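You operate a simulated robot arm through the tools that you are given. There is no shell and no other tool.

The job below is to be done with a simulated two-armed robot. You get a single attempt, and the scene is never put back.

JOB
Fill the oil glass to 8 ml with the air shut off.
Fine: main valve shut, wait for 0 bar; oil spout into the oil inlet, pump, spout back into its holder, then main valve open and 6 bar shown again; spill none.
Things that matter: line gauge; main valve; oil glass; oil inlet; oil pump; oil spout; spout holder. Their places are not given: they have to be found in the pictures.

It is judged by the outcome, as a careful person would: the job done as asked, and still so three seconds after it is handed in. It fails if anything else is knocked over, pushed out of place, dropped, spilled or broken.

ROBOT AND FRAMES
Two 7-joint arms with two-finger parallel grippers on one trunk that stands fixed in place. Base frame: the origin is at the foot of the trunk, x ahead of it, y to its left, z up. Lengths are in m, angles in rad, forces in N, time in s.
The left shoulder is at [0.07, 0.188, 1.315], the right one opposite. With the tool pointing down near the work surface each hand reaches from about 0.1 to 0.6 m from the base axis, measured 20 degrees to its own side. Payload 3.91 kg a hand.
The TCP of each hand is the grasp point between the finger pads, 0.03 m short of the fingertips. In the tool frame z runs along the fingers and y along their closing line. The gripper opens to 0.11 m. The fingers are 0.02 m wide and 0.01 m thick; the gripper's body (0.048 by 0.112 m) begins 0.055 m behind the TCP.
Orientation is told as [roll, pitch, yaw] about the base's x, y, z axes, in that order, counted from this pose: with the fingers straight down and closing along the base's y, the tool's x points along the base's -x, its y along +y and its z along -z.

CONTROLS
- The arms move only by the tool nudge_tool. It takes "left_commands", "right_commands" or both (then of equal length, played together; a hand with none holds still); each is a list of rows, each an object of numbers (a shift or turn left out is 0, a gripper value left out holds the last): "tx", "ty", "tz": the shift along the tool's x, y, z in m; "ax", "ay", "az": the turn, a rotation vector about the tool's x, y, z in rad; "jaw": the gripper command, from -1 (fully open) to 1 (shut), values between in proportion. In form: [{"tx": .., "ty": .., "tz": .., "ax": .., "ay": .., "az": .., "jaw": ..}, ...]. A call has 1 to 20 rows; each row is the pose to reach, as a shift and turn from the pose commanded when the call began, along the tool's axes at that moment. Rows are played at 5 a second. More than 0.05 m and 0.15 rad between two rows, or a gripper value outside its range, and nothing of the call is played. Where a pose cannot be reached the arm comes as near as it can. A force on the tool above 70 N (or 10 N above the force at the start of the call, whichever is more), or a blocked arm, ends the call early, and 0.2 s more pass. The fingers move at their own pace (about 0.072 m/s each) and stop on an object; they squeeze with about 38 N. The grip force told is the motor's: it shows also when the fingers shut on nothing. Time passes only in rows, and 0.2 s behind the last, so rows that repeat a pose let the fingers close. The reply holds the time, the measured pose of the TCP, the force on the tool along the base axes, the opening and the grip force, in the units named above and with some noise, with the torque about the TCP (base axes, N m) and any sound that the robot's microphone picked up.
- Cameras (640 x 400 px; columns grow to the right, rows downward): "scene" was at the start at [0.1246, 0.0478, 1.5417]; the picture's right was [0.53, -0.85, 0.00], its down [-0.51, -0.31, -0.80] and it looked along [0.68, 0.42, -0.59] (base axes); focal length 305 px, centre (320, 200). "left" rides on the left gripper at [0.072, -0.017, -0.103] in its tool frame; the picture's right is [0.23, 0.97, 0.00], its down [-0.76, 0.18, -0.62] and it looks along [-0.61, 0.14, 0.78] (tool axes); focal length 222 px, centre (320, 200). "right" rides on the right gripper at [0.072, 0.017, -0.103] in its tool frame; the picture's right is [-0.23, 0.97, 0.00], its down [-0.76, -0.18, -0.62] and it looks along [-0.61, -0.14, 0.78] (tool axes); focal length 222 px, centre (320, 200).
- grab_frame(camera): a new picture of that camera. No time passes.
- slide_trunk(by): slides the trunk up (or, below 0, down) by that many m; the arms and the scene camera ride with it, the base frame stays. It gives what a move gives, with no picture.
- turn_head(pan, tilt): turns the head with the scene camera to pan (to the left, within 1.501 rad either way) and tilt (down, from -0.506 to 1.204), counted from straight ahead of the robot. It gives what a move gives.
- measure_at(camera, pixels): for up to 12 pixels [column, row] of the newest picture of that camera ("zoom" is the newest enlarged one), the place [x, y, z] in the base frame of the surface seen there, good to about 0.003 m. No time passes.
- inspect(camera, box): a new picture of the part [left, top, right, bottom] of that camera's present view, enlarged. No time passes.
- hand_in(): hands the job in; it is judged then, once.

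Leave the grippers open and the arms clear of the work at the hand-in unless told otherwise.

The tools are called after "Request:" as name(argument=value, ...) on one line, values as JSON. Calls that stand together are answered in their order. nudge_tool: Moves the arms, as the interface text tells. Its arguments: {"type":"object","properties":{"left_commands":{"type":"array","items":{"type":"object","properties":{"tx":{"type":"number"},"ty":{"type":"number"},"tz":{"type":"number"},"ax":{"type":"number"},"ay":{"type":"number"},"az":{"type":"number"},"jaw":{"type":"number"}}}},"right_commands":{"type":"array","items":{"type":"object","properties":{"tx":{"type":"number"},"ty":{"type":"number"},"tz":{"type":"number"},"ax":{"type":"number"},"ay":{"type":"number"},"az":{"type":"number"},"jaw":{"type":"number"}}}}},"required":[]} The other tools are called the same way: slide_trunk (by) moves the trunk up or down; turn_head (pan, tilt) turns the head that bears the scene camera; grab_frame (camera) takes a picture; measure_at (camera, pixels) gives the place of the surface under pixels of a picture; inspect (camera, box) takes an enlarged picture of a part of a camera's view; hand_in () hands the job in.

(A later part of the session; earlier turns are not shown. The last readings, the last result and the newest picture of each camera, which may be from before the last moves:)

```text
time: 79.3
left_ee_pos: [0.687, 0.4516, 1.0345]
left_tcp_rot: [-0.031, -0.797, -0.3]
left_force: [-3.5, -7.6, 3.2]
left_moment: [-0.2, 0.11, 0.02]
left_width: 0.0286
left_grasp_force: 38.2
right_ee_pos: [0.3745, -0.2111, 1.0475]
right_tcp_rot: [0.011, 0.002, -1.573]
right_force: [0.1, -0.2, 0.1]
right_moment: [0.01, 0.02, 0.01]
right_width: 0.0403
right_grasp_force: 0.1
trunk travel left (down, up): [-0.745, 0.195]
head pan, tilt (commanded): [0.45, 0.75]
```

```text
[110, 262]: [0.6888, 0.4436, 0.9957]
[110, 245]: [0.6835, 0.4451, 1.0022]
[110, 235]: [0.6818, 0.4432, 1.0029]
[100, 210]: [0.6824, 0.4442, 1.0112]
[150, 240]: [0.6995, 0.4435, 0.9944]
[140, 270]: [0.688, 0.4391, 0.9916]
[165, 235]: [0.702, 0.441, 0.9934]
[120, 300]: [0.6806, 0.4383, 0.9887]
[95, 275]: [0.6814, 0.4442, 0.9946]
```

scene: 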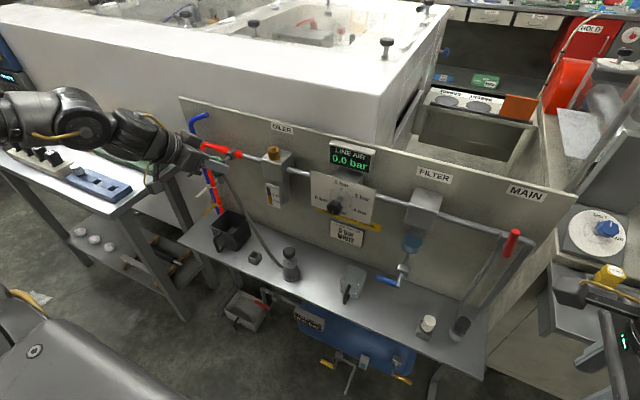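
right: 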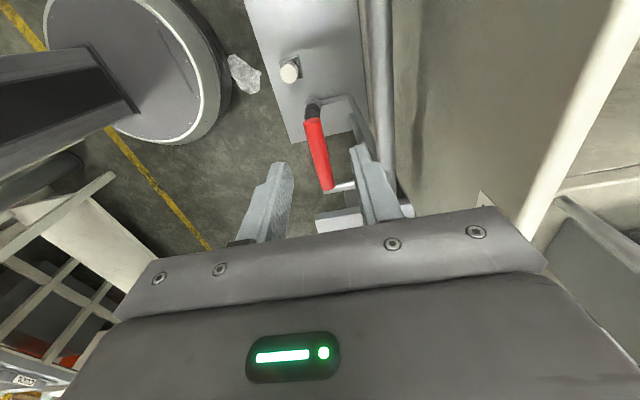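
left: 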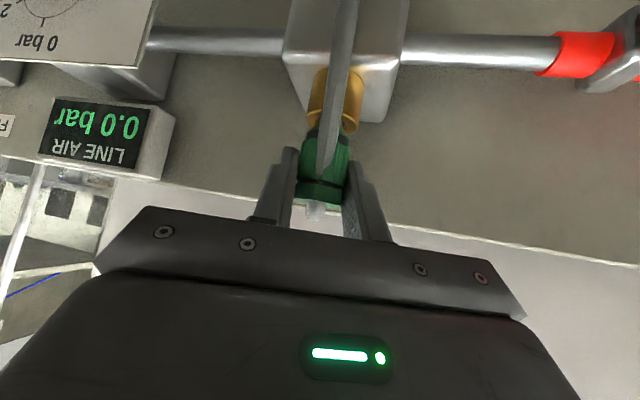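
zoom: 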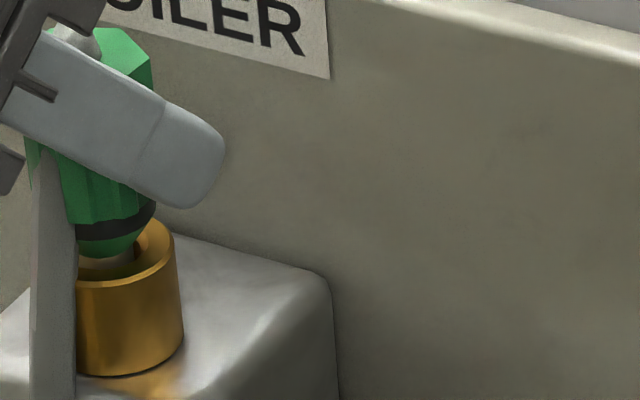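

Vertical force is 3 N; the side force flipped, so I take back 0.8 mm in y and then open the fingers slightly (to about 35 mm) to see whether the spout stands by itself, still caged.

Request:
nudge_tool(left_commands=[{"tx": 0.0004, "ty": -0.0011, "tz": -0.0003}, {"tx": 0.0004, "ty": -0.0011, "tz": -0.0003}])

Request:
nudge_tool(left_commands=[{"jaw": 0.46}, {"jaw": 0.4}, {"jaw": 0.37}, {"jaw": 0.37}])

Request:
inspect(camera="scene", box=[270, 115, 320, 170])

Request:
inspect(camera="left", box=[280, 50, 380, 210])

```text
time: 79.9
left_ee_pos: [0.6875, 0.452, 1.0342]
left_tcp_rot: [-0.031, -0.795, -0.301]
left_force: [-4.7, -11.2, -5.3]
left_moment: [-0.36, 0.19, 0.0]
left_width: 0.0284
left_grasp_force: 37.9
right_ee_pos: [0.3736, -0.2109, 1.047]
right_tcp_rot: [0.01, 0.001, -1.573]
right_force: [0.1, -0.4, -0.7]
right_moment: [0.04, -0.01, -0.03]
right_width: 0.0403
right_grasp_force: 0.1
trunk travel left (down, up): [-0.745, 0.195]
head pan, tilt (commanded): [0.45, 0.75]
```

```text
time: 80.9
left_ee_pos: [0.6893, 0.4552, 1.0367]
left_tcp_rot: [-0.03, -0.801, -0.298]
left_force: [0.4, -0.1, 0.4]
left_moment: [0.0, -0.01, 0.01]
left_width: 0.0346
left_grasp_force: 0.1
right_ee_pos: [0.3743, -0.2088, 1.0478]
right_tcp_rot: [0.01, -0.002, -1.574]
right_force: [0.0, 0.5, 0.6]
right_moment: [-0.01, 0.0, 0.0]
right_width: 0.0401
right_grasp_force: 0.1
trunk travel left (down, up): [-0.745, 0.195]
head pan, tilt (commanded): [0.45, 0.75]
```

```text
7.27 times, centred on (295, 142) of scene
```

zoom: 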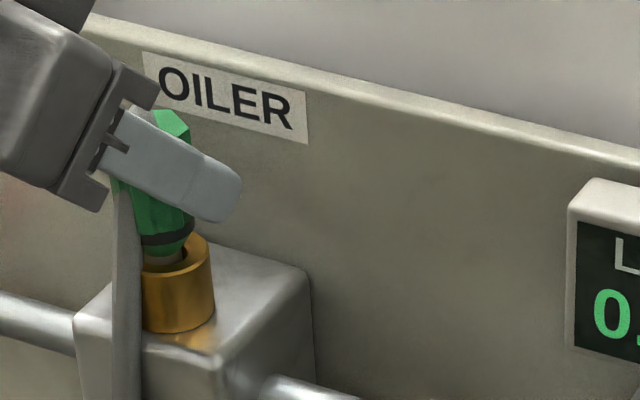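

```text
2.50 times, centred on (330, 130) of left
```

zoom: 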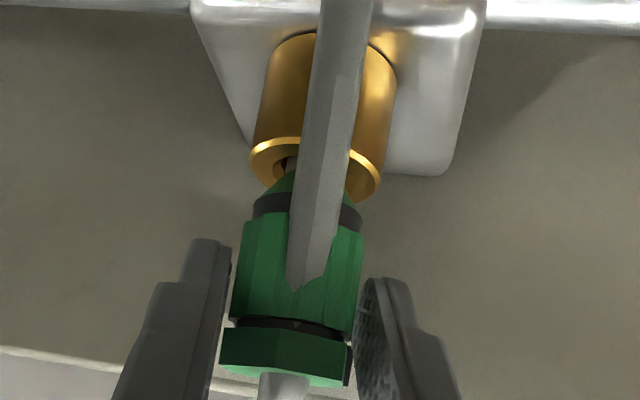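

Open at 34.6 mm with zero force: the spout stands by itself in the inlet. I compare again after a short wait with a bit more opening.

Request:
nudge_tool(left_commands=[{"jaw": 0.3}, {"jaw": 0.25}, {"jaw": 0.25}, {"jaw": 0.25}, {"jaw": 0.25}])

Request:
inspect(camera="scene", box=[270, 115, 320, 170])

Request:
inspect(camera="left", box=[280, 50, 380, 210])

```text
time: 82.1
left_ee_pos: [0.6873, 0.4552, 1.0359]
left_tcp_rot: [-0.032, -0.801, -0.299]
left_force: [-0.1, 0.2, 0.5]
left_moment: [0.0, 0.01, -0.02]
left_width: 0.0414
left_grasp_force: 0.1
right_ee_pos: [0.375, -0.2099, 1.0476]
right_tcp_rot: [0.011, 0.0, -1.574]
right_force: [-0.3, 1.0, 1.2]
right_moment: [-0.04, 0.02, 0.0]
right_width: 0.0401
right_grasp_force: 0.0
trunk travel left (down, up): [-0.745, 0.195]
head pan, tilt (commanded): [0.45, 0.75]
```

```text
7.27 times, centred on (295, 142) of scene
```

zoom: 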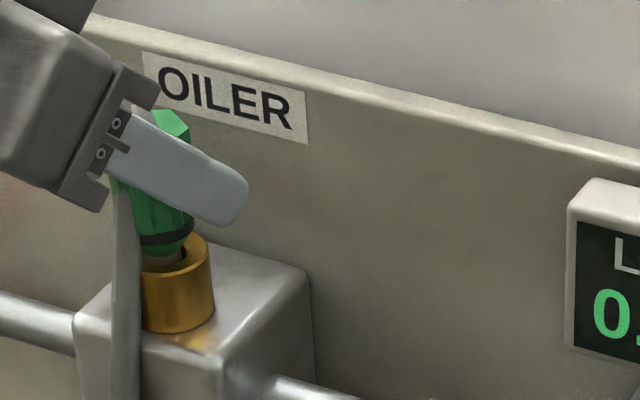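

```text
2.50 times, centred on (330, 130) of left
```

zoom: 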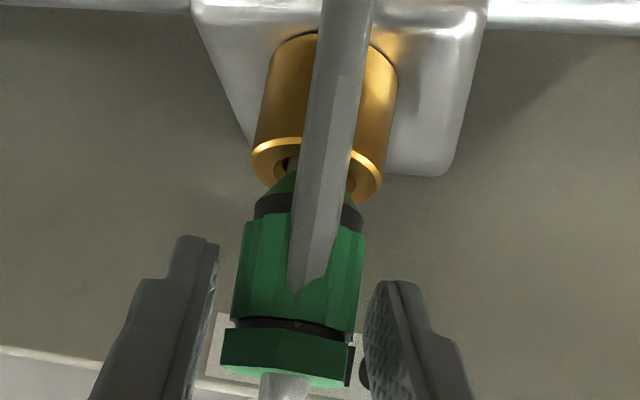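

The spout does not move with the fingers fully clear of it. I withdraw the left hand along its fingers (back and up) by 10 cm, slowly.

Request:
nudge_tool(left_commands=[{"tz": -0.015}, {"tz": -0.03}, {"tz": -0.045}, {"tz": -0.06}, {"tz": -0.08}, {"tz": -0.1}, {"tz": -0.1}])

Request:
grab_frame(camera="scene")

Request:
inspect(camera="scene", box=[240, 100, 340, 200])

Request:
grab_frame(camera="left")

```text
time: 83.7
left_ee_pos: [0.6214, 0.4776, 1.1052]
left_tcp_rot: [-0.031, -0.802, -0.297]
left_force: [0.2, 0.6, -0.3]
left_moment: [0.0, -0.03, 0.0]
left_width: 0.0411
left_grasp_force: 0.2
right_ee_pos: [0.3746, -0.2085, 1.0468]
right_tcp_rot: [0.01, -0.001, -1.572]
right_force: [0.3, 0.0, 0.2]
right_moment: [0.03, -0.02, 0.0]
right_width: 0.0401
right_grasp_force: 0.0
trunk travel left (down, up): [-0.745, 0.195]
head pan, tilt (commanded): [0.45, 0.75]
```

```text
taken
```

scene: 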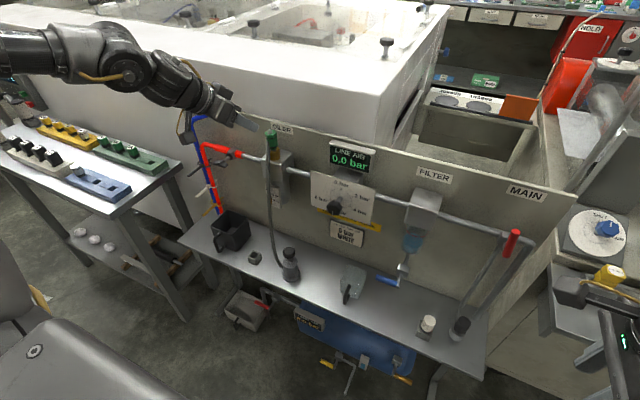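

```text
4.00 times, centred on (290, 150) of scene
```

zoom: 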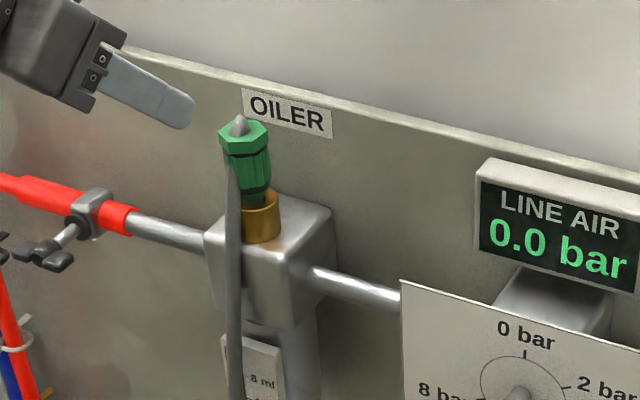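

```text
taken
```

left: 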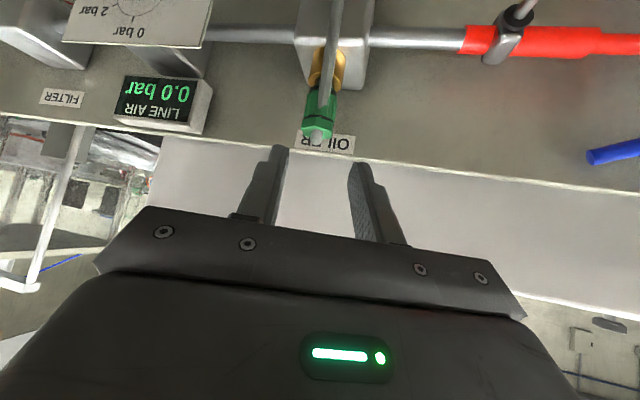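

The spout stands in the inlet but seems to lean a little. I zoom in to judge its seat before any pumping.

Request:
inspect(camera="scene", box=[282, 120, 322, 165])

Request:
inspect(camera="scene", box=[280, 125, 316, 165])

Request:
inspect(camera="left", box=[270, 20, 390, 150])

```text
8.89 times, centred on (302, 142) of scene
```

zoom: 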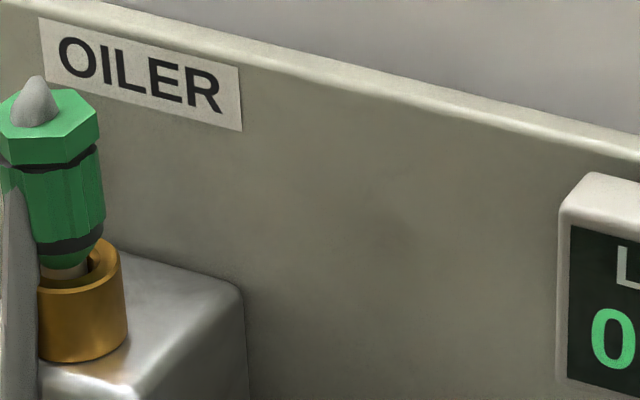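

```text
10.00 times, centred on (298, 145) of scene
```

zoom: 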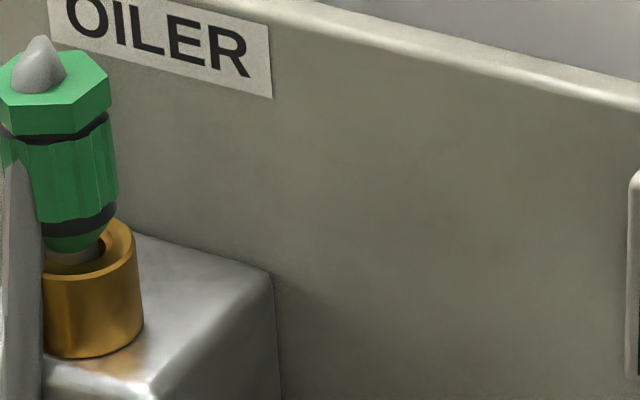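

```text
3.08 times, centred on (330, 85) of left
```

zoom: 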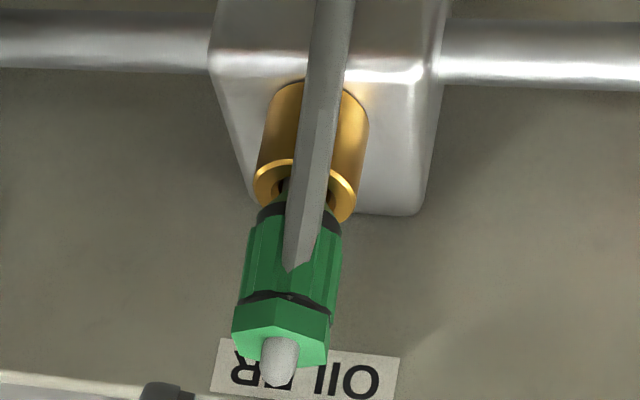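

The nozzle is well inside the bore and resting on its floor, leaning only by the play. I will pump with the right hand, so I first take the left hand further back and up along its fingers.

Request:
nudge_tool(left_commands=[{"tz": -0.043}, {"tz": -0.086}, {"tz": -0.129}, {"tz": -0.17, "ty": -0.006}, {"tz": -0.17, "ty": -0.012}])

Request:
slide_trunk(by=-0.2)

Request:
grab_frame(camera="scene")

```text
time: 84.9
left_ee_pos: [0.504, 0.5076, 1.2229]
left_tcp_rot: [-0.031, -0.799, -0.3]
left_force: [0.8, -0.3, -0.8]
left_moment: [0.02, 0.02, -0.01]
left_width: 0.0412
left_grasp_force: 0.0
right_ee_pos: [0.375, -0.2089, 1.0465]
right_tcp_rot: [0.011, -0.001, -1.573]
right_force: [0.3, -0.1, -0.6]
right_moment: [-0.04, 0.03, 0.02]
right_width: 0.0402
right_grasp_force: 0.0
trunk travel left (down, up): [-0.745, 0.195]
head pan, tilt (commanded): [0.45, 0.75]
```

```text
time: 87.1
left_ee_pos: [0.5035, 0.5068, 1.0232]
left_tcp_rot: [-0.033, -0.802, -0.3]
left_force: [0.6, 0.1, -0.2]
left_moment: [0.01, 0.0, -0.01]
left_width: 0.0411
left_grasp_force: 0.0
right_ee_pos: [0.3745, -0.209, 0.8463]
right_tcp_rot: [0.01, 0.0, -1.573]
right_force: [0.0, -0.3, 1.1]
right_moment: [0.01, 0.03, -0.01]
right_width: 0.0401
right_grasp_force: 0.1
trunk travel left (down, up): [-0.545, 0.395]
head pan, tilt (commanded): [0.45, 0.75]
```

```text
taken
```

scene: 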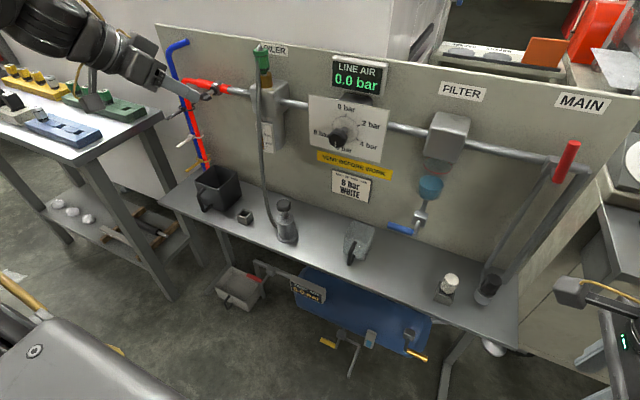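

The spout stands in the inlet. I check whether I can read the glass from here, since the hose passes in front of it.

Request:
inspect(camera="scene", box=[240, 40, 300, 160])

Request:
inspect(camera="scene", box=[255, 110, 285, 160])

Request:
grab_frame(camera="left")

```text
3.33 times, centred on (270, 100) of scene
```

zoom: 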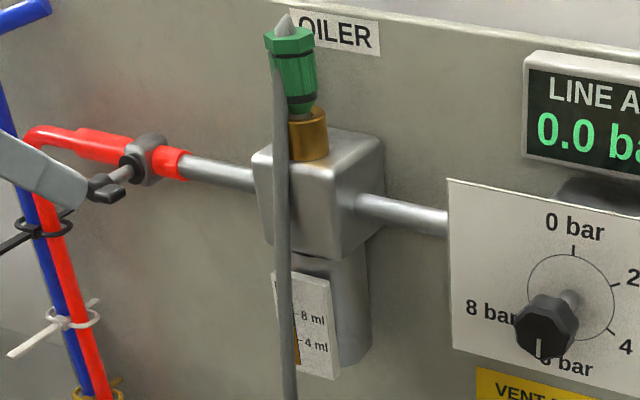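

```text
8.00 times, centred on (270, 135) of scene
```

zoom: 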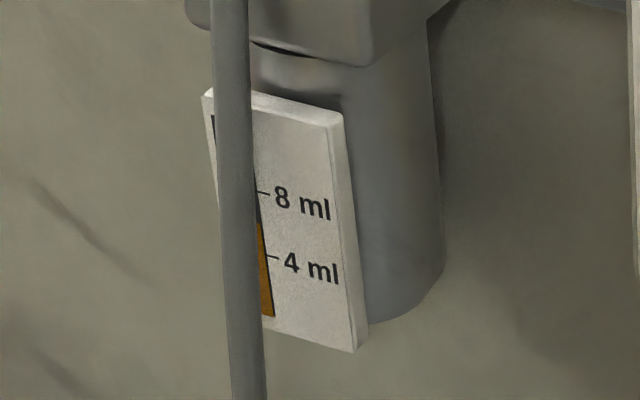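

```text
taken
```

left: 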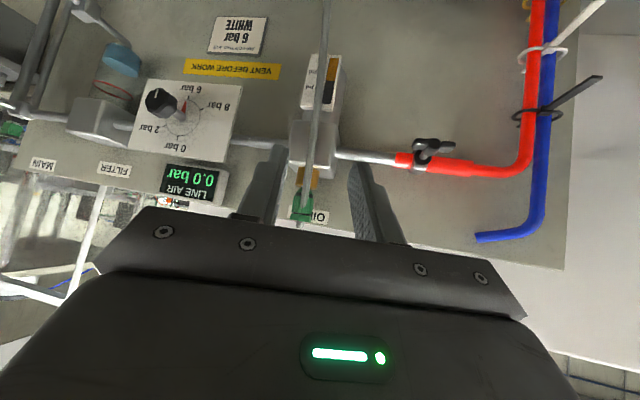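

From the scene zoom: 8 ml tick at y 191, 4 ml tick at y 256, oil top at y 222, so about 6.1 ml. I also look from the left-hand camera.

Request:
inspect(camera="left", box=[290, 40, 360, 130])

Request:
inspect(camera="scene", box=[255, 185, 325, 255])

Request:
measure_at(camera="zoom", pixels=[[270, 115], [285, 130], [255, 130], [270, 145], [270, 185], [280, 250], [285, 320], [250, 215], [240, 250], [320, 250], [270, 365], [330, 345]])

```text
4.44 times, centred on (325, 85) of left
```

zoom: 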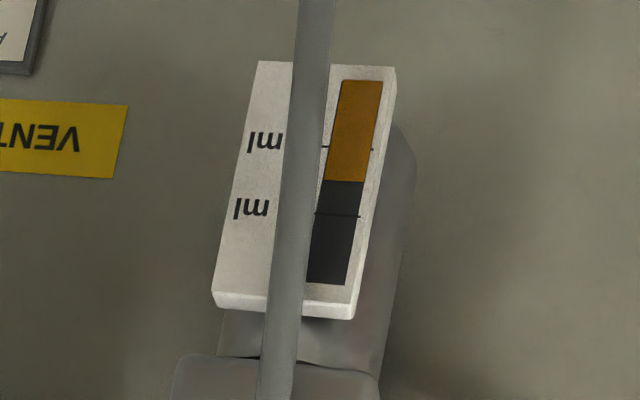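

```text
5.71 times, centred on (290, 220) of scene
```

zoom: 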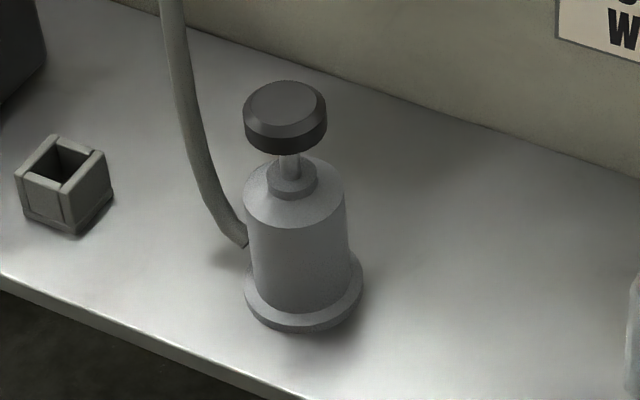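

```text
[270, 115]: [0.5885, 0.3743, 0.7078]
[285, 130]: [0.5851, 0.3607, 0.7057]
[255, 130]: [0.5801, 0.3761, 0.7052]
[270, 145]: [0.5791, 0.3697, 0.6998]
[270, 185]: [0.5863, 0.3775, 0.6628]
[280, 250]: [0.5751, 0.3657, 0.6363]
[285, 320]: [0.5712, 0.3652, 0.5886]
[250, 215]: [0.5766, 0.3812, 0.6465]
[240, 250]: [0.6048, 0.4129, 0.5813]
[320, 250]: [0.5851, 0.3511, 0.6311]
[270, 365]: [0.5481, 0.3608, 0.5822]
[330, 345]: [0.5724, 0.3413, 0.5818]
```

The left camera reads the glass very well: 4 ml tick at y 148, 8 ml tick at y 215, oil top at y 181, so 6.0 ml; about 2 ml are missing. Next I find the exact centre of the pump knob.

Request:
measure_at(camera="zoom", pixels=[[284, 103], [252, 100], [318, 103], [285, 85], [285, 122], [260, 88], [310, 90], [260, 118], [310, 120]])

```text
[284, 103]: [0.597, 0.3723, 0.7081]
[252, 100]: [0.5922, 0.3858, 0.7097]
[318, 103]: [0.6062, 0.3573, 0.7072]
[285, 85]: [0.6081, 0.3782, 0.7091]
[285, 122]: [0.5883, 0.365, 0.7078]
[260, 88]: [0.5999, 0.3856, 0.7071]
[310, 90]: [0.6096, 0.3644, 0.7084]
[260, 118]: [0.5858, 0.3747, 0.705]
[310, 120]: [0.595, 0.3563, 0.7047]
```

The knob's centre is (0.598, 0.3715), top at z = 0.708. I bring the closed right hand up and across toward the pump, tilting the fingers toward forward-left on the way; first half of the path.

Request:
nudge_tool(right_commands=[{"tx": 0.035, "ty": 0.007, "tz": -0.033, "jaw": 1}, {"tx": 0.075, "ty": 0.013, "tz": -0.06, "jaw": 1}, {"tx": 0.119, "ty": 0.02, "tz": -0.08, "jaw": 1}, {"tx": 0.164, "ty": 0.033, "tz": -0.09, "ax": -0.0765, "ay": 0.0644, "jaw": 1}, {"tx": 0.209, "ty": 0.046, "tz": -0.1, "ax": -0.153, "ay": 0.129, "jaw": 1}, {"tx": 0.254, "ty": 0.06, "tz": -0.108, "ax": -0.23, "ay": 0.193, "jaw": 1}, {"tx": 0.298, "ty": 0.079, "tz": -0.108, "ax": -0.321, "ay": 0.27, "jaw": 1}, {"tx": 0.341, "ty": 0.1, "tz": -0.105, "ax": -0.413, "ay": 0.348, "jaw": 1}, {"tx": 0.384, "ty": 0.12, "tz": -0.1, "ax": -0.505, "ay": 0.425, "jaw": 1}, {"tx": 0.384, "ty": 0.12, "tz": -0.1, "ax": -0.505, "ay": 0.425, "jaw": 1}])

Request:
grab_frame(camera="scene")

```text
time: 89.3
left_ee_pos: [0.5024, 0.5075, 1.0232]
left_tcp_rot: [-0.031, -0.8, -0.3]
left_force: [0.0, -0.1, 0.6]
left_moment: [-0.01, -0.05, 0.03]
left_width: 0.0412
left_grasp_force: 0.1
right_ee_pos: [0.4959, 0.1714, 0.95]
right_tcp_rot: [0.552, 0.406, -1.454]
right_force: [1.1, 0.2, -0.3]
right_moment: [0.03, 0.02, 0.05]
right_width: 0.0001
right_grasp_force: 37.5
trunk travel left (down, up): [-0.545, 0.395]
head pan, tilt (commanded): [0.45, 0.75]
```

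```text
taken
```

scene: 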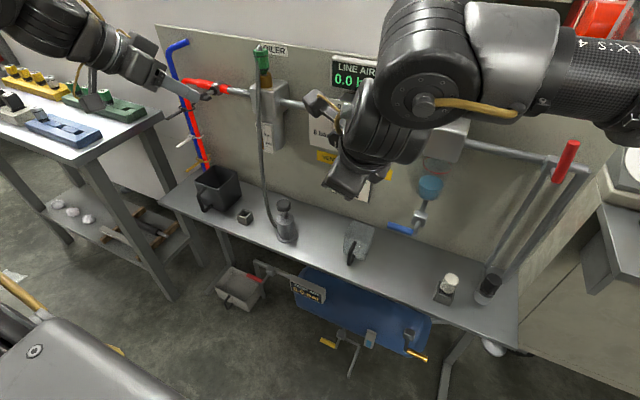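

No limits met. Now the second half: over the pump, stopping with the fingertips 4 cm above the knob.

Request:
nudge_tool(right_commands=[{"tx": 0.0285, "ty": 0.0064, "tz": 0.0311}, {"tx": 0.057, "ty": 0.0128, "tz": 0.0623}, {"tx": 0.0856, "ty": 0.0192, "tz": 0.0934}, {"tx": 0.1141, "ty": 0.0256, "tz": 0.1246}, {"tx": 0.1426, "ty": 0.032, "tz": 0.1557}, {"tx": 0.126, "ty": 0.0117, "tz": 0.1887}, {"tx": 0.1093, "ty": -0.0087, "tz": 0.2216}, {"tx": 0.0927, "ty": -0.029, "tz": 0.2546}, {"tx": 0.0927, "ty": -0.029, "tz": 0.2546}])

Request:
grab_frame(camera="scene")

Request:
grab_frame(camera="right")

Request:
grab_frame(camera="left")

```text
time: 91.3
left_ee_pos: [0.503, 0.509, 1.0229]
left_tcp_rot: [-0.032, -0.802, -0.3]
left_force: [0.4, -0.1, 0.6]
left_moment: [0.02, -0.02, 0.0]
left_width: 0.0413
left_grasp_force: 0.2
right_ee_pos: [0.5416, 0.2602, 0.86]
right_tcp_rot: [0.547, 0.403, -1.456]
right_force: [0.0, -0.3, 0.0]
right_moment: [-0.03, -0.01, -0.04]
right_width: 0.0002
right_grasp_force: 37.2
right hand out of reach, approached as far as the arm can: row 3, 4, 5, 6, 7, 8, 9
trunk travel left (down, up): [-0.545, 0.395]
head pan, tilt (commanded): [0.45, 0.75]
```

```text
taken
```

scene: 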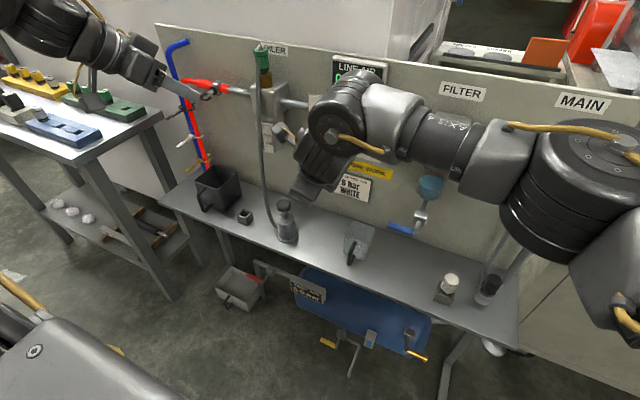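

```text
taken
```

right: 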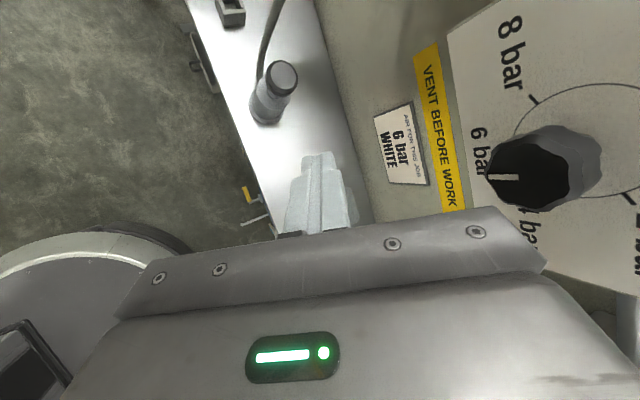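

```text
taken
```

left: 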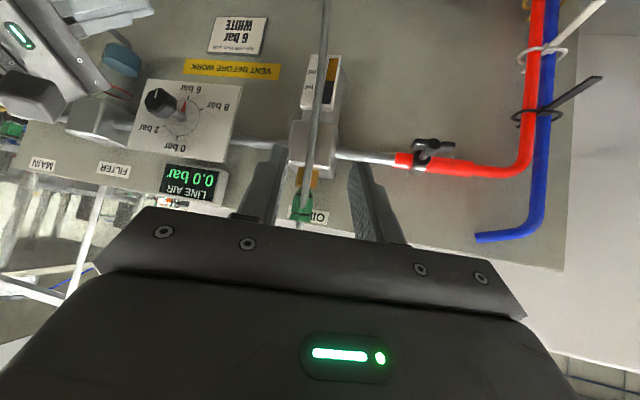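

The right arm cannot get to the pump (joint limit at (0.54, 0.26, 0.86)). The left hand can, so I'll pump with it. First I take the right hand back to its parked place the way it came.

Request:
nudge_tool(right_commands=[{"tx": -0.0135, "ty": 0.0044, "tz": -0.0425}, {"tx": -0.027, "ty": 0.0088, "tz": -0.085}, {"tx": -0.0405, "ty": 0.0132, "tz": -0.1275}, {"tx": -0.0776, "ty": 0.006, "tz": -0.1507, "ax": 0.0561, "ay": -0.0472}, {"tx": -0.1147, "ty": -0.0012, "tz": -0.1739, "ax": 0.1122, "ay": -0.0944}, {"tx": -0.1518, "ty": -0.0084, "tz": -0.1971, "ax": 0.1683, "ay": -0.1416}, {"tx": -0.1889, "ty": -0.0156, "tz": -0.2203, "ax": 0.2244, "ay": -0.1888}, {"tx": -0.226, "ty": -0.0228, "tz": -0.2435, "ax": 0.2805, "ay": -0.236}, {"tx": -0.2631, "ty": -0.03, "tz": -0.2667, "ax": 0.3366, "ay": -0.2832}, {"tx": -0.3002, "ty": -0.0372, "tz": -0.2899, "ax": 0.3927, "ay": -0.3304}, {"tx": -0.3373, "ty": -0.0444, "tz": -0.3131, "ax": 0.4488, "ay": -0.3776}, {"tx": -0.3745, "ty": -0.0517, "tz": -0.3362, "ax": 0.505, "ay": -0.425}, {"tx": -0.3745, "ty": -0.0517, "tz": -0.3362, "ax": 0.505, "ay": -0.425}])

Request:
grab_frame(camera="scene")

```text
time: 94.1
left_ee_pos: [0.5031, 0.5089, 1.0227]
left_tcp_rot: [-0.032, -0.801, -0.296]
left_force: [0.7, 1.6, -0.9]
left_moment: [-0.06, 0.0, -0.03]
left_width: 0.0411
left_grasp_force: 0.0
right_ee_pos: [0.3775, -0.21, 0.959]
right_tcp_rot: [0.008, -0.001, -1.571]
right_force: [0.1, 0.4, 0.0]
right_moment: [-0.01, -0.01, 0.0]
right_width: 0.0002
right_grasp_force: 38.0
trunk travel left (down, up): [-0.545, 0.395]
head pan, tilt (commanded): [0.45, 0.75]
```

```text
taken
```

scene: 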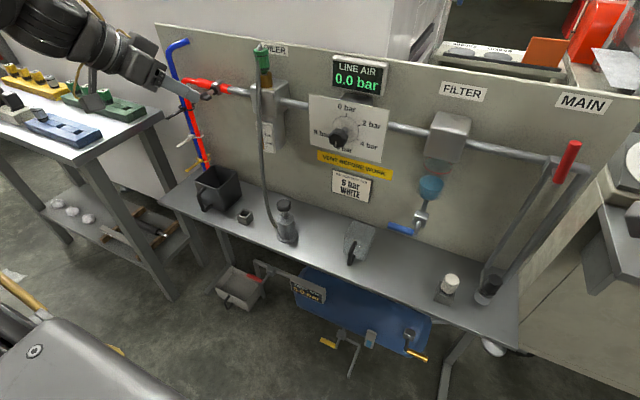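

The right hand is parked. I lower the trunk 0.1 m to give the left wrist margin at the pump, then look at where the hose runs near the pump.

Request:
slide_trunk(by=-0.1)

Request:
grab_frame(camera="scene")

```text
time: 95.4
left_ee_pos: [0.5035, 0.5085, 0.9228]
left_tcp_rot: [-0.031, -0.801, -0.3]
left_force: [0.3, -0.3, -0.1]
left_moment: [-0.01, -0.01, -0.03]
left_width: 0.0413
left_grasp_force: 0.0
right_ee_pos: [0.3777, -0.2099, 0.8575]
right_tcp_rot: [0.01, 0.001, -1.573]
right_force: [0.1, 0.4, 0.6]
right_moment: [0.03, -0.03, 0.02]
right_width: 0.0
right_grasp_force: 37.6
trunk travel left (down, up): [-0.445, 0.495]
head pan, tilt (commanded): [0.45, 0.75]
```

```text
taken
```

scene: 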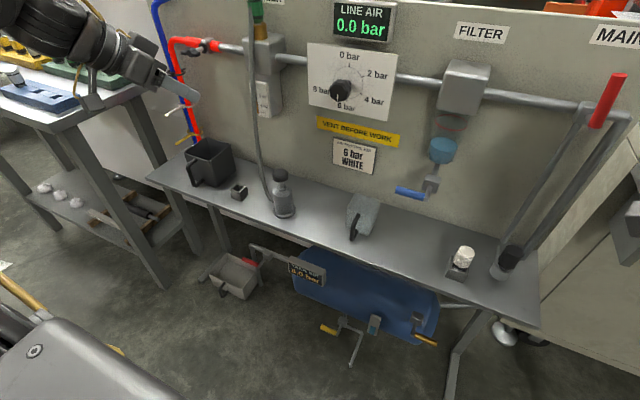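

I tilt the head up slightly so spout, glass and pump are all in view, and measure the hose.

Request:
turn_head(pan=0.5, tilt=0.6)

Request:
grab_frame(camera="scene")

```text
time: 96.1
left_ee_pos: [0.5034, 0.5077, 0.924]
left_tcp_rot: [-0.031, -0.802, -0.299]
left_force: [-0.7, 0.4, 0.3]
left_moment: [0.01, 0.01, -0.02]
left_width: 0.0412
left_grasp_force: 0.0
right_ee_pos: [0.377, -0.2107, 0.8563]
right_tcp_rot: [0.01, -0.001, -1.573]
right_force: [0.0, 0.0, -0.3]
right_moment: [-0.01, 0.01, 0.0]
right_width: 0.0002
right_grasp_force: 38.0
trunk travel left (down, up): [-0.445, 0.495]
head pan, tilt (commanded): [0.499, 0.6]
```

```text
taken
```

scene: 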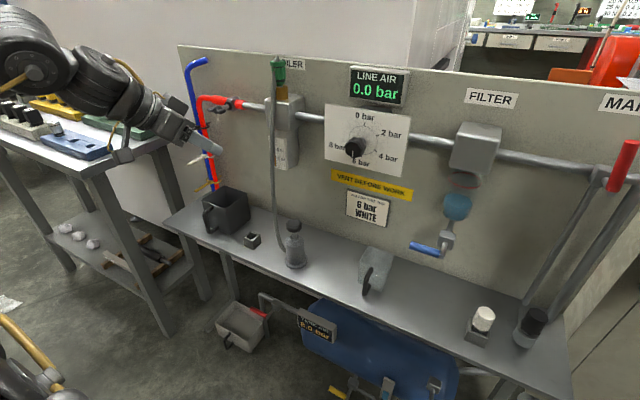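

Request:
inspect(camera="scene", box=[240, 50, 330, 140])

Request:
measure_at(camera="scene", pixels=[[274, 230], [273, 200], [273, 170], [273, 140], [274, 110], [293, 226], [300, 245], [281, 240]])

Request:
inspect(camera="scene", box=[262, 125, 302, 175])

```text
4.44 times, centred on (285, 95) of scene
```

zoom: 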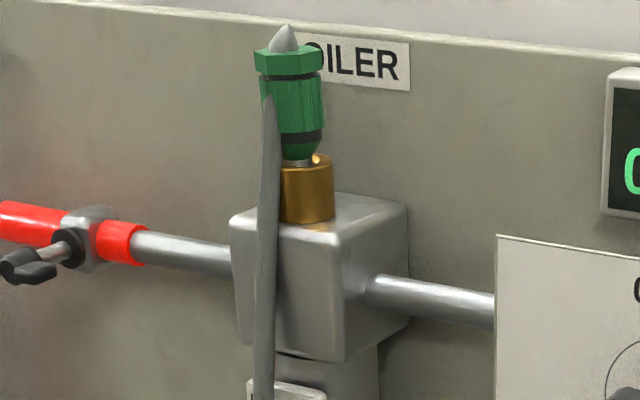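

```text
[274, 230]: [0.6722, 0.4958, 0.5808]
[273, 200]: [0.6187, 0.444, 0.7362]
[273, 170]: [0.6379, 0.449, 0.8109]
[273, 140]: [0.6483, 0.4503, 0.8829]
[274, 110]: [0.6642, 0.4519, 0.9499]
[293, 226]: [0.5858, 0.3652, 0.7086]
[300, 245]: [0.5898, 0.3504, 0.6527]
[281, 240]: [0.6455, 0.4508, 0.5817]
```

```text
8.00 times, centred on (282, 150) of scene
```

zoom: 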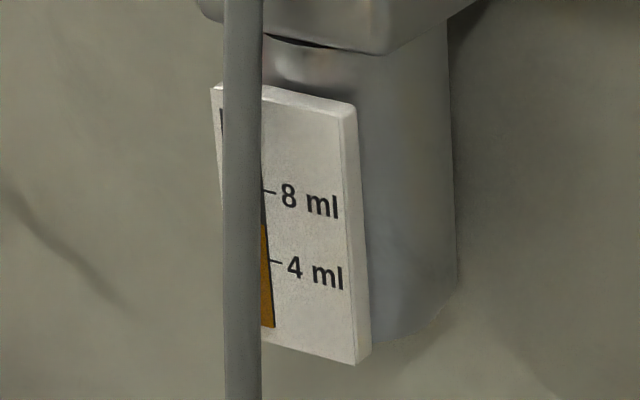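

The hose stays at y ≈ 0.444 and x ≥ 0.6, clear of the knob. I now close the left fingers, turn the hand to yaw +0.2 and bring it in line with the pump.

Request:
nudge_tool(left_commands=[{"tx": -0.002, "ty": -0.0339, "tz": 0.01, "ax": -0.09, "ay": -0.0026, "az": -0.087, "jaw": 1}, {"tx": -0.004, "ty": -0.0678, "tz": 0.0205, "ax": -0.18, "ay": -0.0053, "az": -0.1738, "jaw": 1}, {"tx": -0.006, "ty": -0.1017, "tz": 0.031, "ax": -0.27, "ay": -0.0079, "az": -0.2606, "jaw": 1}, {"tx": -0.0078, "ty": -0.1356, "tz": 0.041, "ax": -0.36, "ay": -0.0105, "az": -0.3475, "jaw": 1}, {"tx": -0.0078, "ty": -0.1356, "tz": 0.041, "ax": -0.36, "ay": -0.0105, "az": -0.3475, "jaw": 1}])

```text
time: 97.3
left_ee_pos: [0.4949, 0.385, 0.9022]
left_tcp_rot: [-0.036, -0.799, 0.202]
left_force: [-0.7, -0.3, 0.2]
left_moment: [0.01, 0.01, -0.02]
left_width: 0.0
left_grasp_force: 38.1
left hand out of reach, approached as far as the arm can: row 4, 5
right_ee_pos: [0.3764, -0.2092, 0.8576]
right_tcp_rot: [0.011, -0.003, -1.57]
right_force: [-0.1, 0.4, 0.5]
right_moment: [-0.02, -0.02, 0.0]
right_width: 0.0001
right_grasp_force: 37.4
trunk travel left (down, up): [-0.445, 0.495]
head pan, tilt (commanded): [0.499, 0.6]
```

Nearly there; I continue forward and down to a point with the closed fingertips about 3 cm above the knob.

Request:
nudge_tool(left_commands=[{"tx": 0.0124, "ty": -0.007, "tz": 0.039}, {"tx": 0.0248, "ty": -0.014, "tz": 0.078}, {"tx": 0.0371, "ty": -0.0211, "tz": 0.1168}, {"tx": 0.0495, "ty": -0.0281, "tz": 0.1558}, {"tx": 0.0495, "ty": -0.0281, "tz": 0.1558}])

Request:
grab_frame(camera="scene")

Request:
grab_frame(camera="left")

```text
time: 98.5
left_ee_pos: [0.5823, 0.3661, 0.7605]
left_tcp_rot: [-0.03, -0.803, 0.202]
left_force: [0.0, -0.8, -0.2]
left_moment: [0.01, 0.01, -0.03]
left_width: 0.0
left_grasp_force: 37.6
right_ee_pos: [0.3748, -0.2121, 0.8576]
right_tcp_rot: [0.012, 0.0, -1.571]
right_force: [0.1, -0.1, 0.1]
right_moment: [-0.01, 0.01, -0.03]
right_width: 0.0001
right_grasp_force: 37.7
trunk travel left (down, up): [-0.445, 0.495]
head pan, tilt (commanded): [0.499, 0.6]
```

```text
taken
```

scene: 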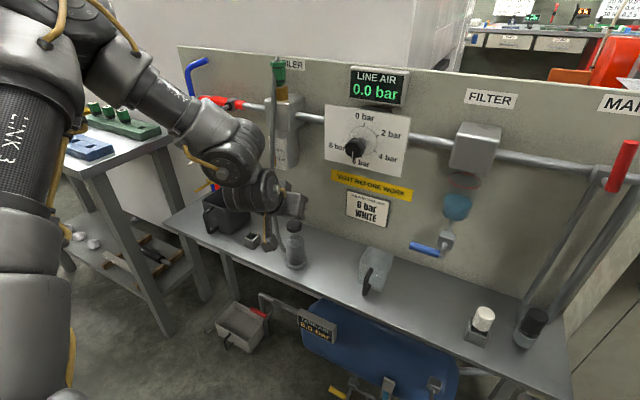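

```text
taken
```

left: 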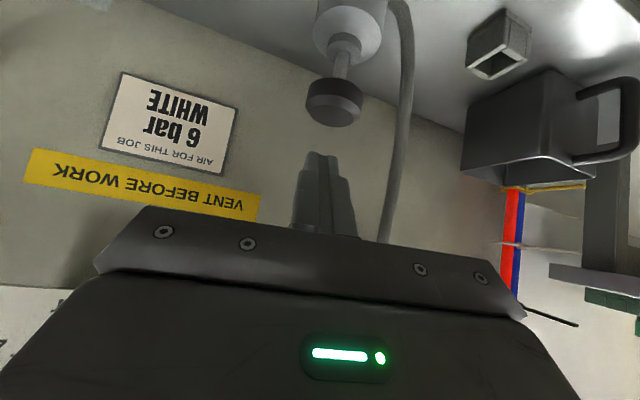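

Fingertips are about 2.5 cm above the knob; the lowest edge is at about (0.597, 0.368), right over its centre. I check that the glass can be read with the arm here.

Request:
inspect(camera="scene", box=[262, 125, 302, 175])

Request:
inspect(camera="scene", box=[240, 180, 330, 280])

```text
8.00 times, centred on (282, 150) of scene
```

zoom: 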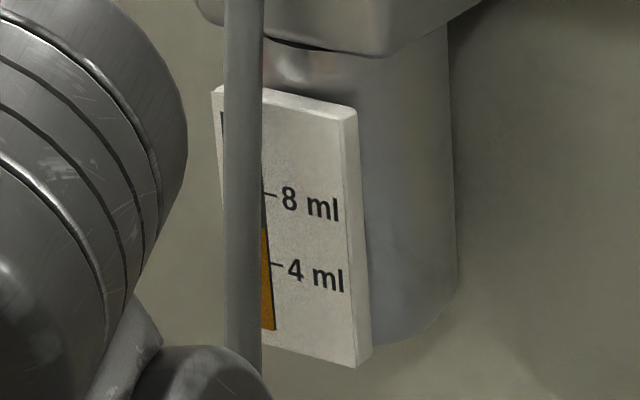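

```text
4.00 times, centred on (285, 230) of scene
```

zoom: 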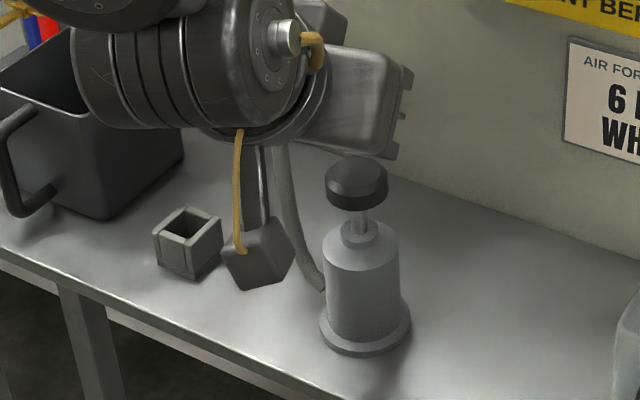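

The level is still readable (6 ml), and the spout stands. I lower the fingertips onto the knob, first to just about contact.

Request:
nudge_tool(left_commands=[{"tx": 0.0072, "ty": 0.0002, "tz": 0.007}, {"tx": 0.0144, "ty": 0.0004, "tz": 0.0139}, {"tx": 0.018, "ty": 0.0005, "tz": 0.0174}, {"tx": 0.018, "ty": 0.0005, "tz": 0.0174}])

Request:
grab_frame(camera="left")

Request:
inspect(camera="scene", box=[240, 180, 330, 280])

```text
time: 99.5
left_ee_pos: [0.5795, 0.3674, 0.7354]
left_tcp_rot: [-0.03, -0.801, 0.2]
left_force: [0.3, 0.3, 1.2]
left_moment: [0.04, -0.04, -0.02]
left_width: 0.0003
left_grasp_force: 37.7
right_ee_pos: [0.3769, -0.2111, 0.8567]
right_tcp_rot: [0.01, 0.0, -1.572]
right_force: [0.2, -0.4, -1.3]
right_moment: [0.03, -0.02, 0.01]
right_width: 0.0
right_grasp_force: 38.4
trunk travel left (down, up): [-0.445, 0.495]
head pan, tilt (commanded): [0.499, 0.6]
```

```text
taken
```

left: 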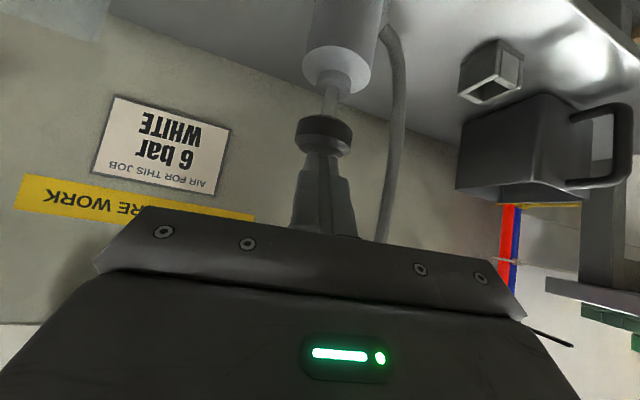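

```text
4.00 times, centred on (285, 230) of scene
```

zoom: 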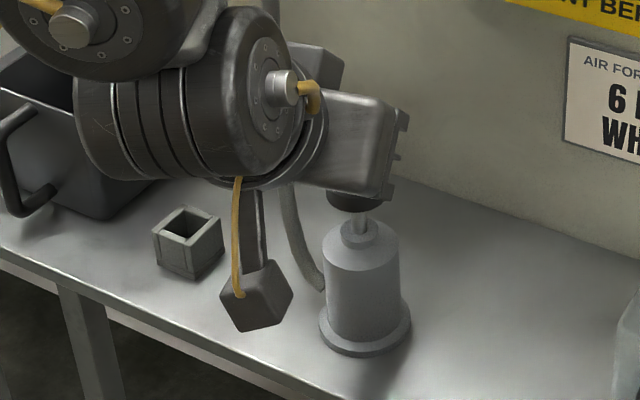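

Just touching (1.2 N). I press 6 mm further and read force and glass.

Request:
nudge_tool(left_commands=[{"tx": 0.0022, "ty": 0.0001, "tz": 0.0021}, {"tx": 0.0043, "ty": 0.0001, "tz": 0.0042}, {"tx": 0.0043, "ty": 0.0001, "tz": 0.0042}])

Request:
inspect(camera="scene", box=[262, 125, 302, 175])

Request:
inspect(camera="left", box=[240, 20, 440, 180])

```text
time: 100.3
left_ee_pos: [0.5772, 0.3669, 0.7293]
left_tcp_rot: [-0.029, -0.802, 0.201]
left_force: [1.3, -0.6, 2.3]
left_moment: [0.03, -0.07, 0.02]
left_width: 0.0
left_grasp_force: 38.0
right_ee_pos: [0.3762, -0.2121, 0.8569]
right_tcp_rot: [0.012, 0.0, -1.572]
right_force: [-0.4, 0.1, 0.0]
right_moment: [0.01, -0.02, 0.03]
right_width: 0.0001
right_grasp_force: 37.9
trunk travel left (down, up): [-0.445, 0.495]
head pan, tilt (commanded): [0.499, 0.6]
```

```text
8.00 times, centred on (282, 150) of scene
```

zoom: 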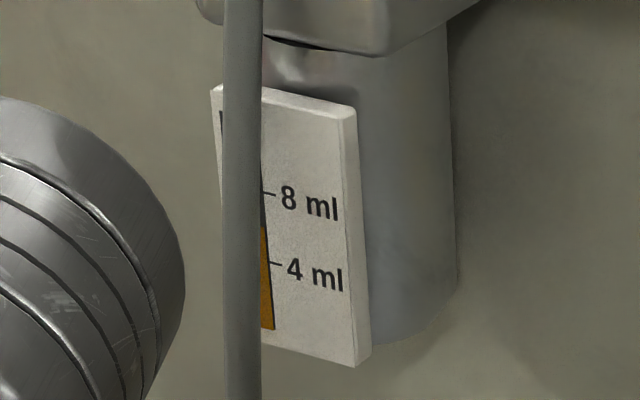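

```text
2.50 times, centred on (340, 100) of left
```

zoom: 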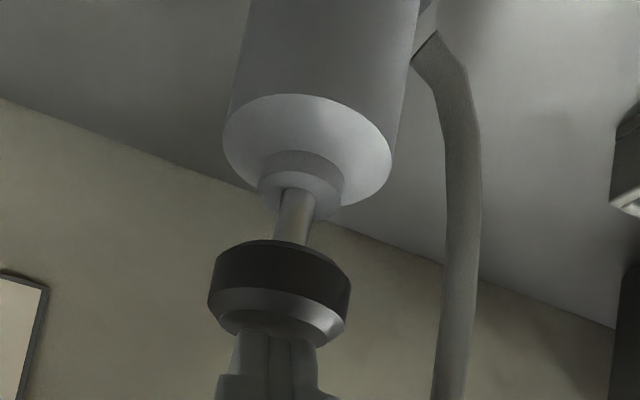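

The plunger goes down softly (2 N). The level has not changed yet. I press another 6 mm.

Request:
nudge_tool(left_commands=[{"tx": 0.0022, "ty": 0.0001, "tz": 0.0021}, {"tx": 0.0043, "ty": 0.0001, "tz": 0.0042}, {"tx": 0.0043, "ty": 0.0001, "tz": 0.0042}])

Request:
inspect(camera="scene", box=[262, 125, 302, 175])

Request:
inspect(camera="left", box=[240, 20, 440, 180])

```text
time: 101.1
left_ee_pos: [0.5776, 0.3671, 0.723]
left_tcp_rot: [-0.029, -0.8, 0.201]
left_force: [0.0, 1.8, 5.0]
left_moment: [0.05, -0.06, 0.03]
left_width: 0.0
left_grasp_force: 37.9
right_ee_pos: [0.3759, -0.2105, 0.8574]
right_tcp_rot: [0.011, 0.0, -1.571]
right_force: [-1.0, -0.7, -0.2]
right_moment: [-0.01, 0.02, 0.01]
right_width: 0.0001
right_grasp_force: 37.4
trunk travel left (down, up): [-0.445, 0.495]
head pan, tilt (commanded): [0.499, 0.6]
```

```text
8.00 times, centred on (282, 150) of scene
```

zoom: 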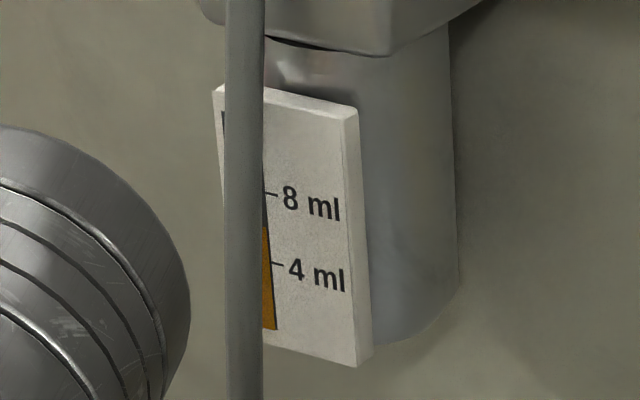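

```text
2.50 times, centred on (340, 100) of left
```

zoom: 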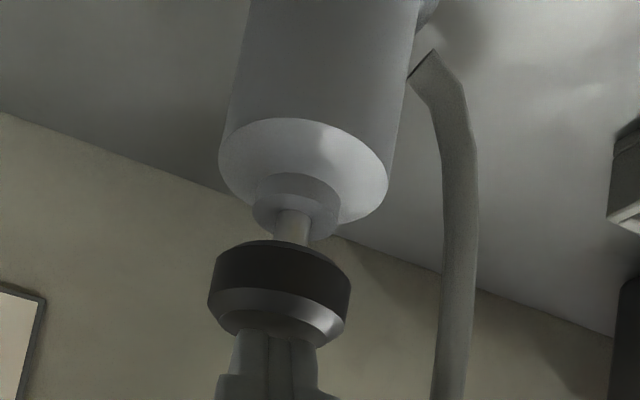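

13 mm down, 5 N, level still 6 ml; a short piece of stem remains. I press on by 5 mm.

Request:
nudge_tool(left_commands=[{"tx": 0.0018, "tz": 0.0017}, {"tx": 0.0036, "ty": 0.0001, "tz": 0.0035}, {"tx": 0.0036, "ty": 0.0001, "tz": 0.0035}])

Request:
inspect(camera="scene", box=[262, 125, 302, 175])

Request:
inspect(camera="left", box=[240, 20, 440, 180])

```text
time: 101.9
left_ee_pos: [0.5777, 0.3674, 0.7161]
left_tcp_rot: [-0.03, -0.802, 0.201]
left_force: [-0.5, 2.0, 8.0]
left_moment: [0.11, -0.06, 0.06]
left_width: 0.0001
left_grasp_force: 37.8
right_ee_pos: [0.376, -0.2105, 0.8574]
right_tcp_rot: [0.013, 0.0, -1.572]
right_force: [0.1, 0.6, 0.8]
right_moment: [0.0, 0.01, -0.01]
right_width: 0.0
right_grasp_force: 37.2
trunk travel left (down, up): [-0.445, 0.495]
head pan, tilt (commanded): [0.499, 0.6]
```

```text
8.00 times, centred on (282, 150) of scene
```

zoom: 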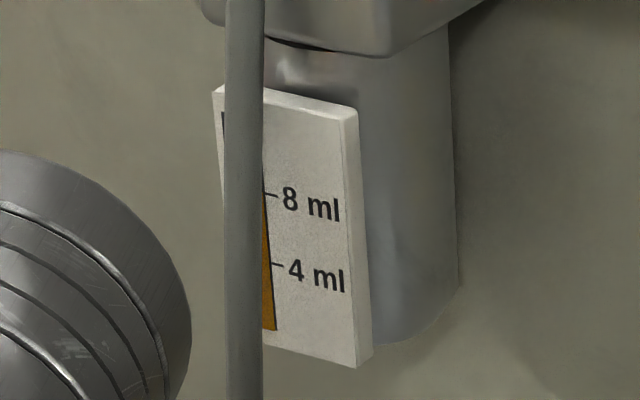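

```text
2.50 times, centred on (340, 100) of left
```

zoom: 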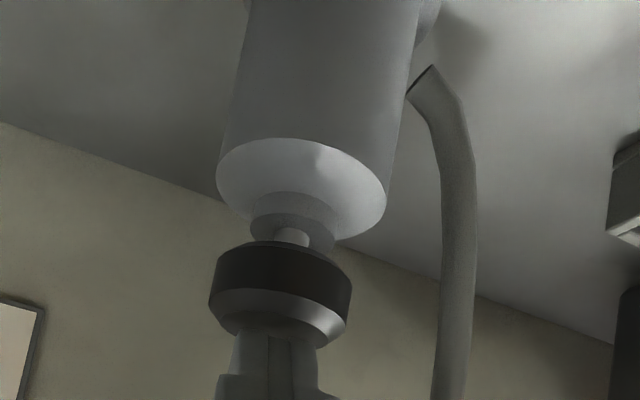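

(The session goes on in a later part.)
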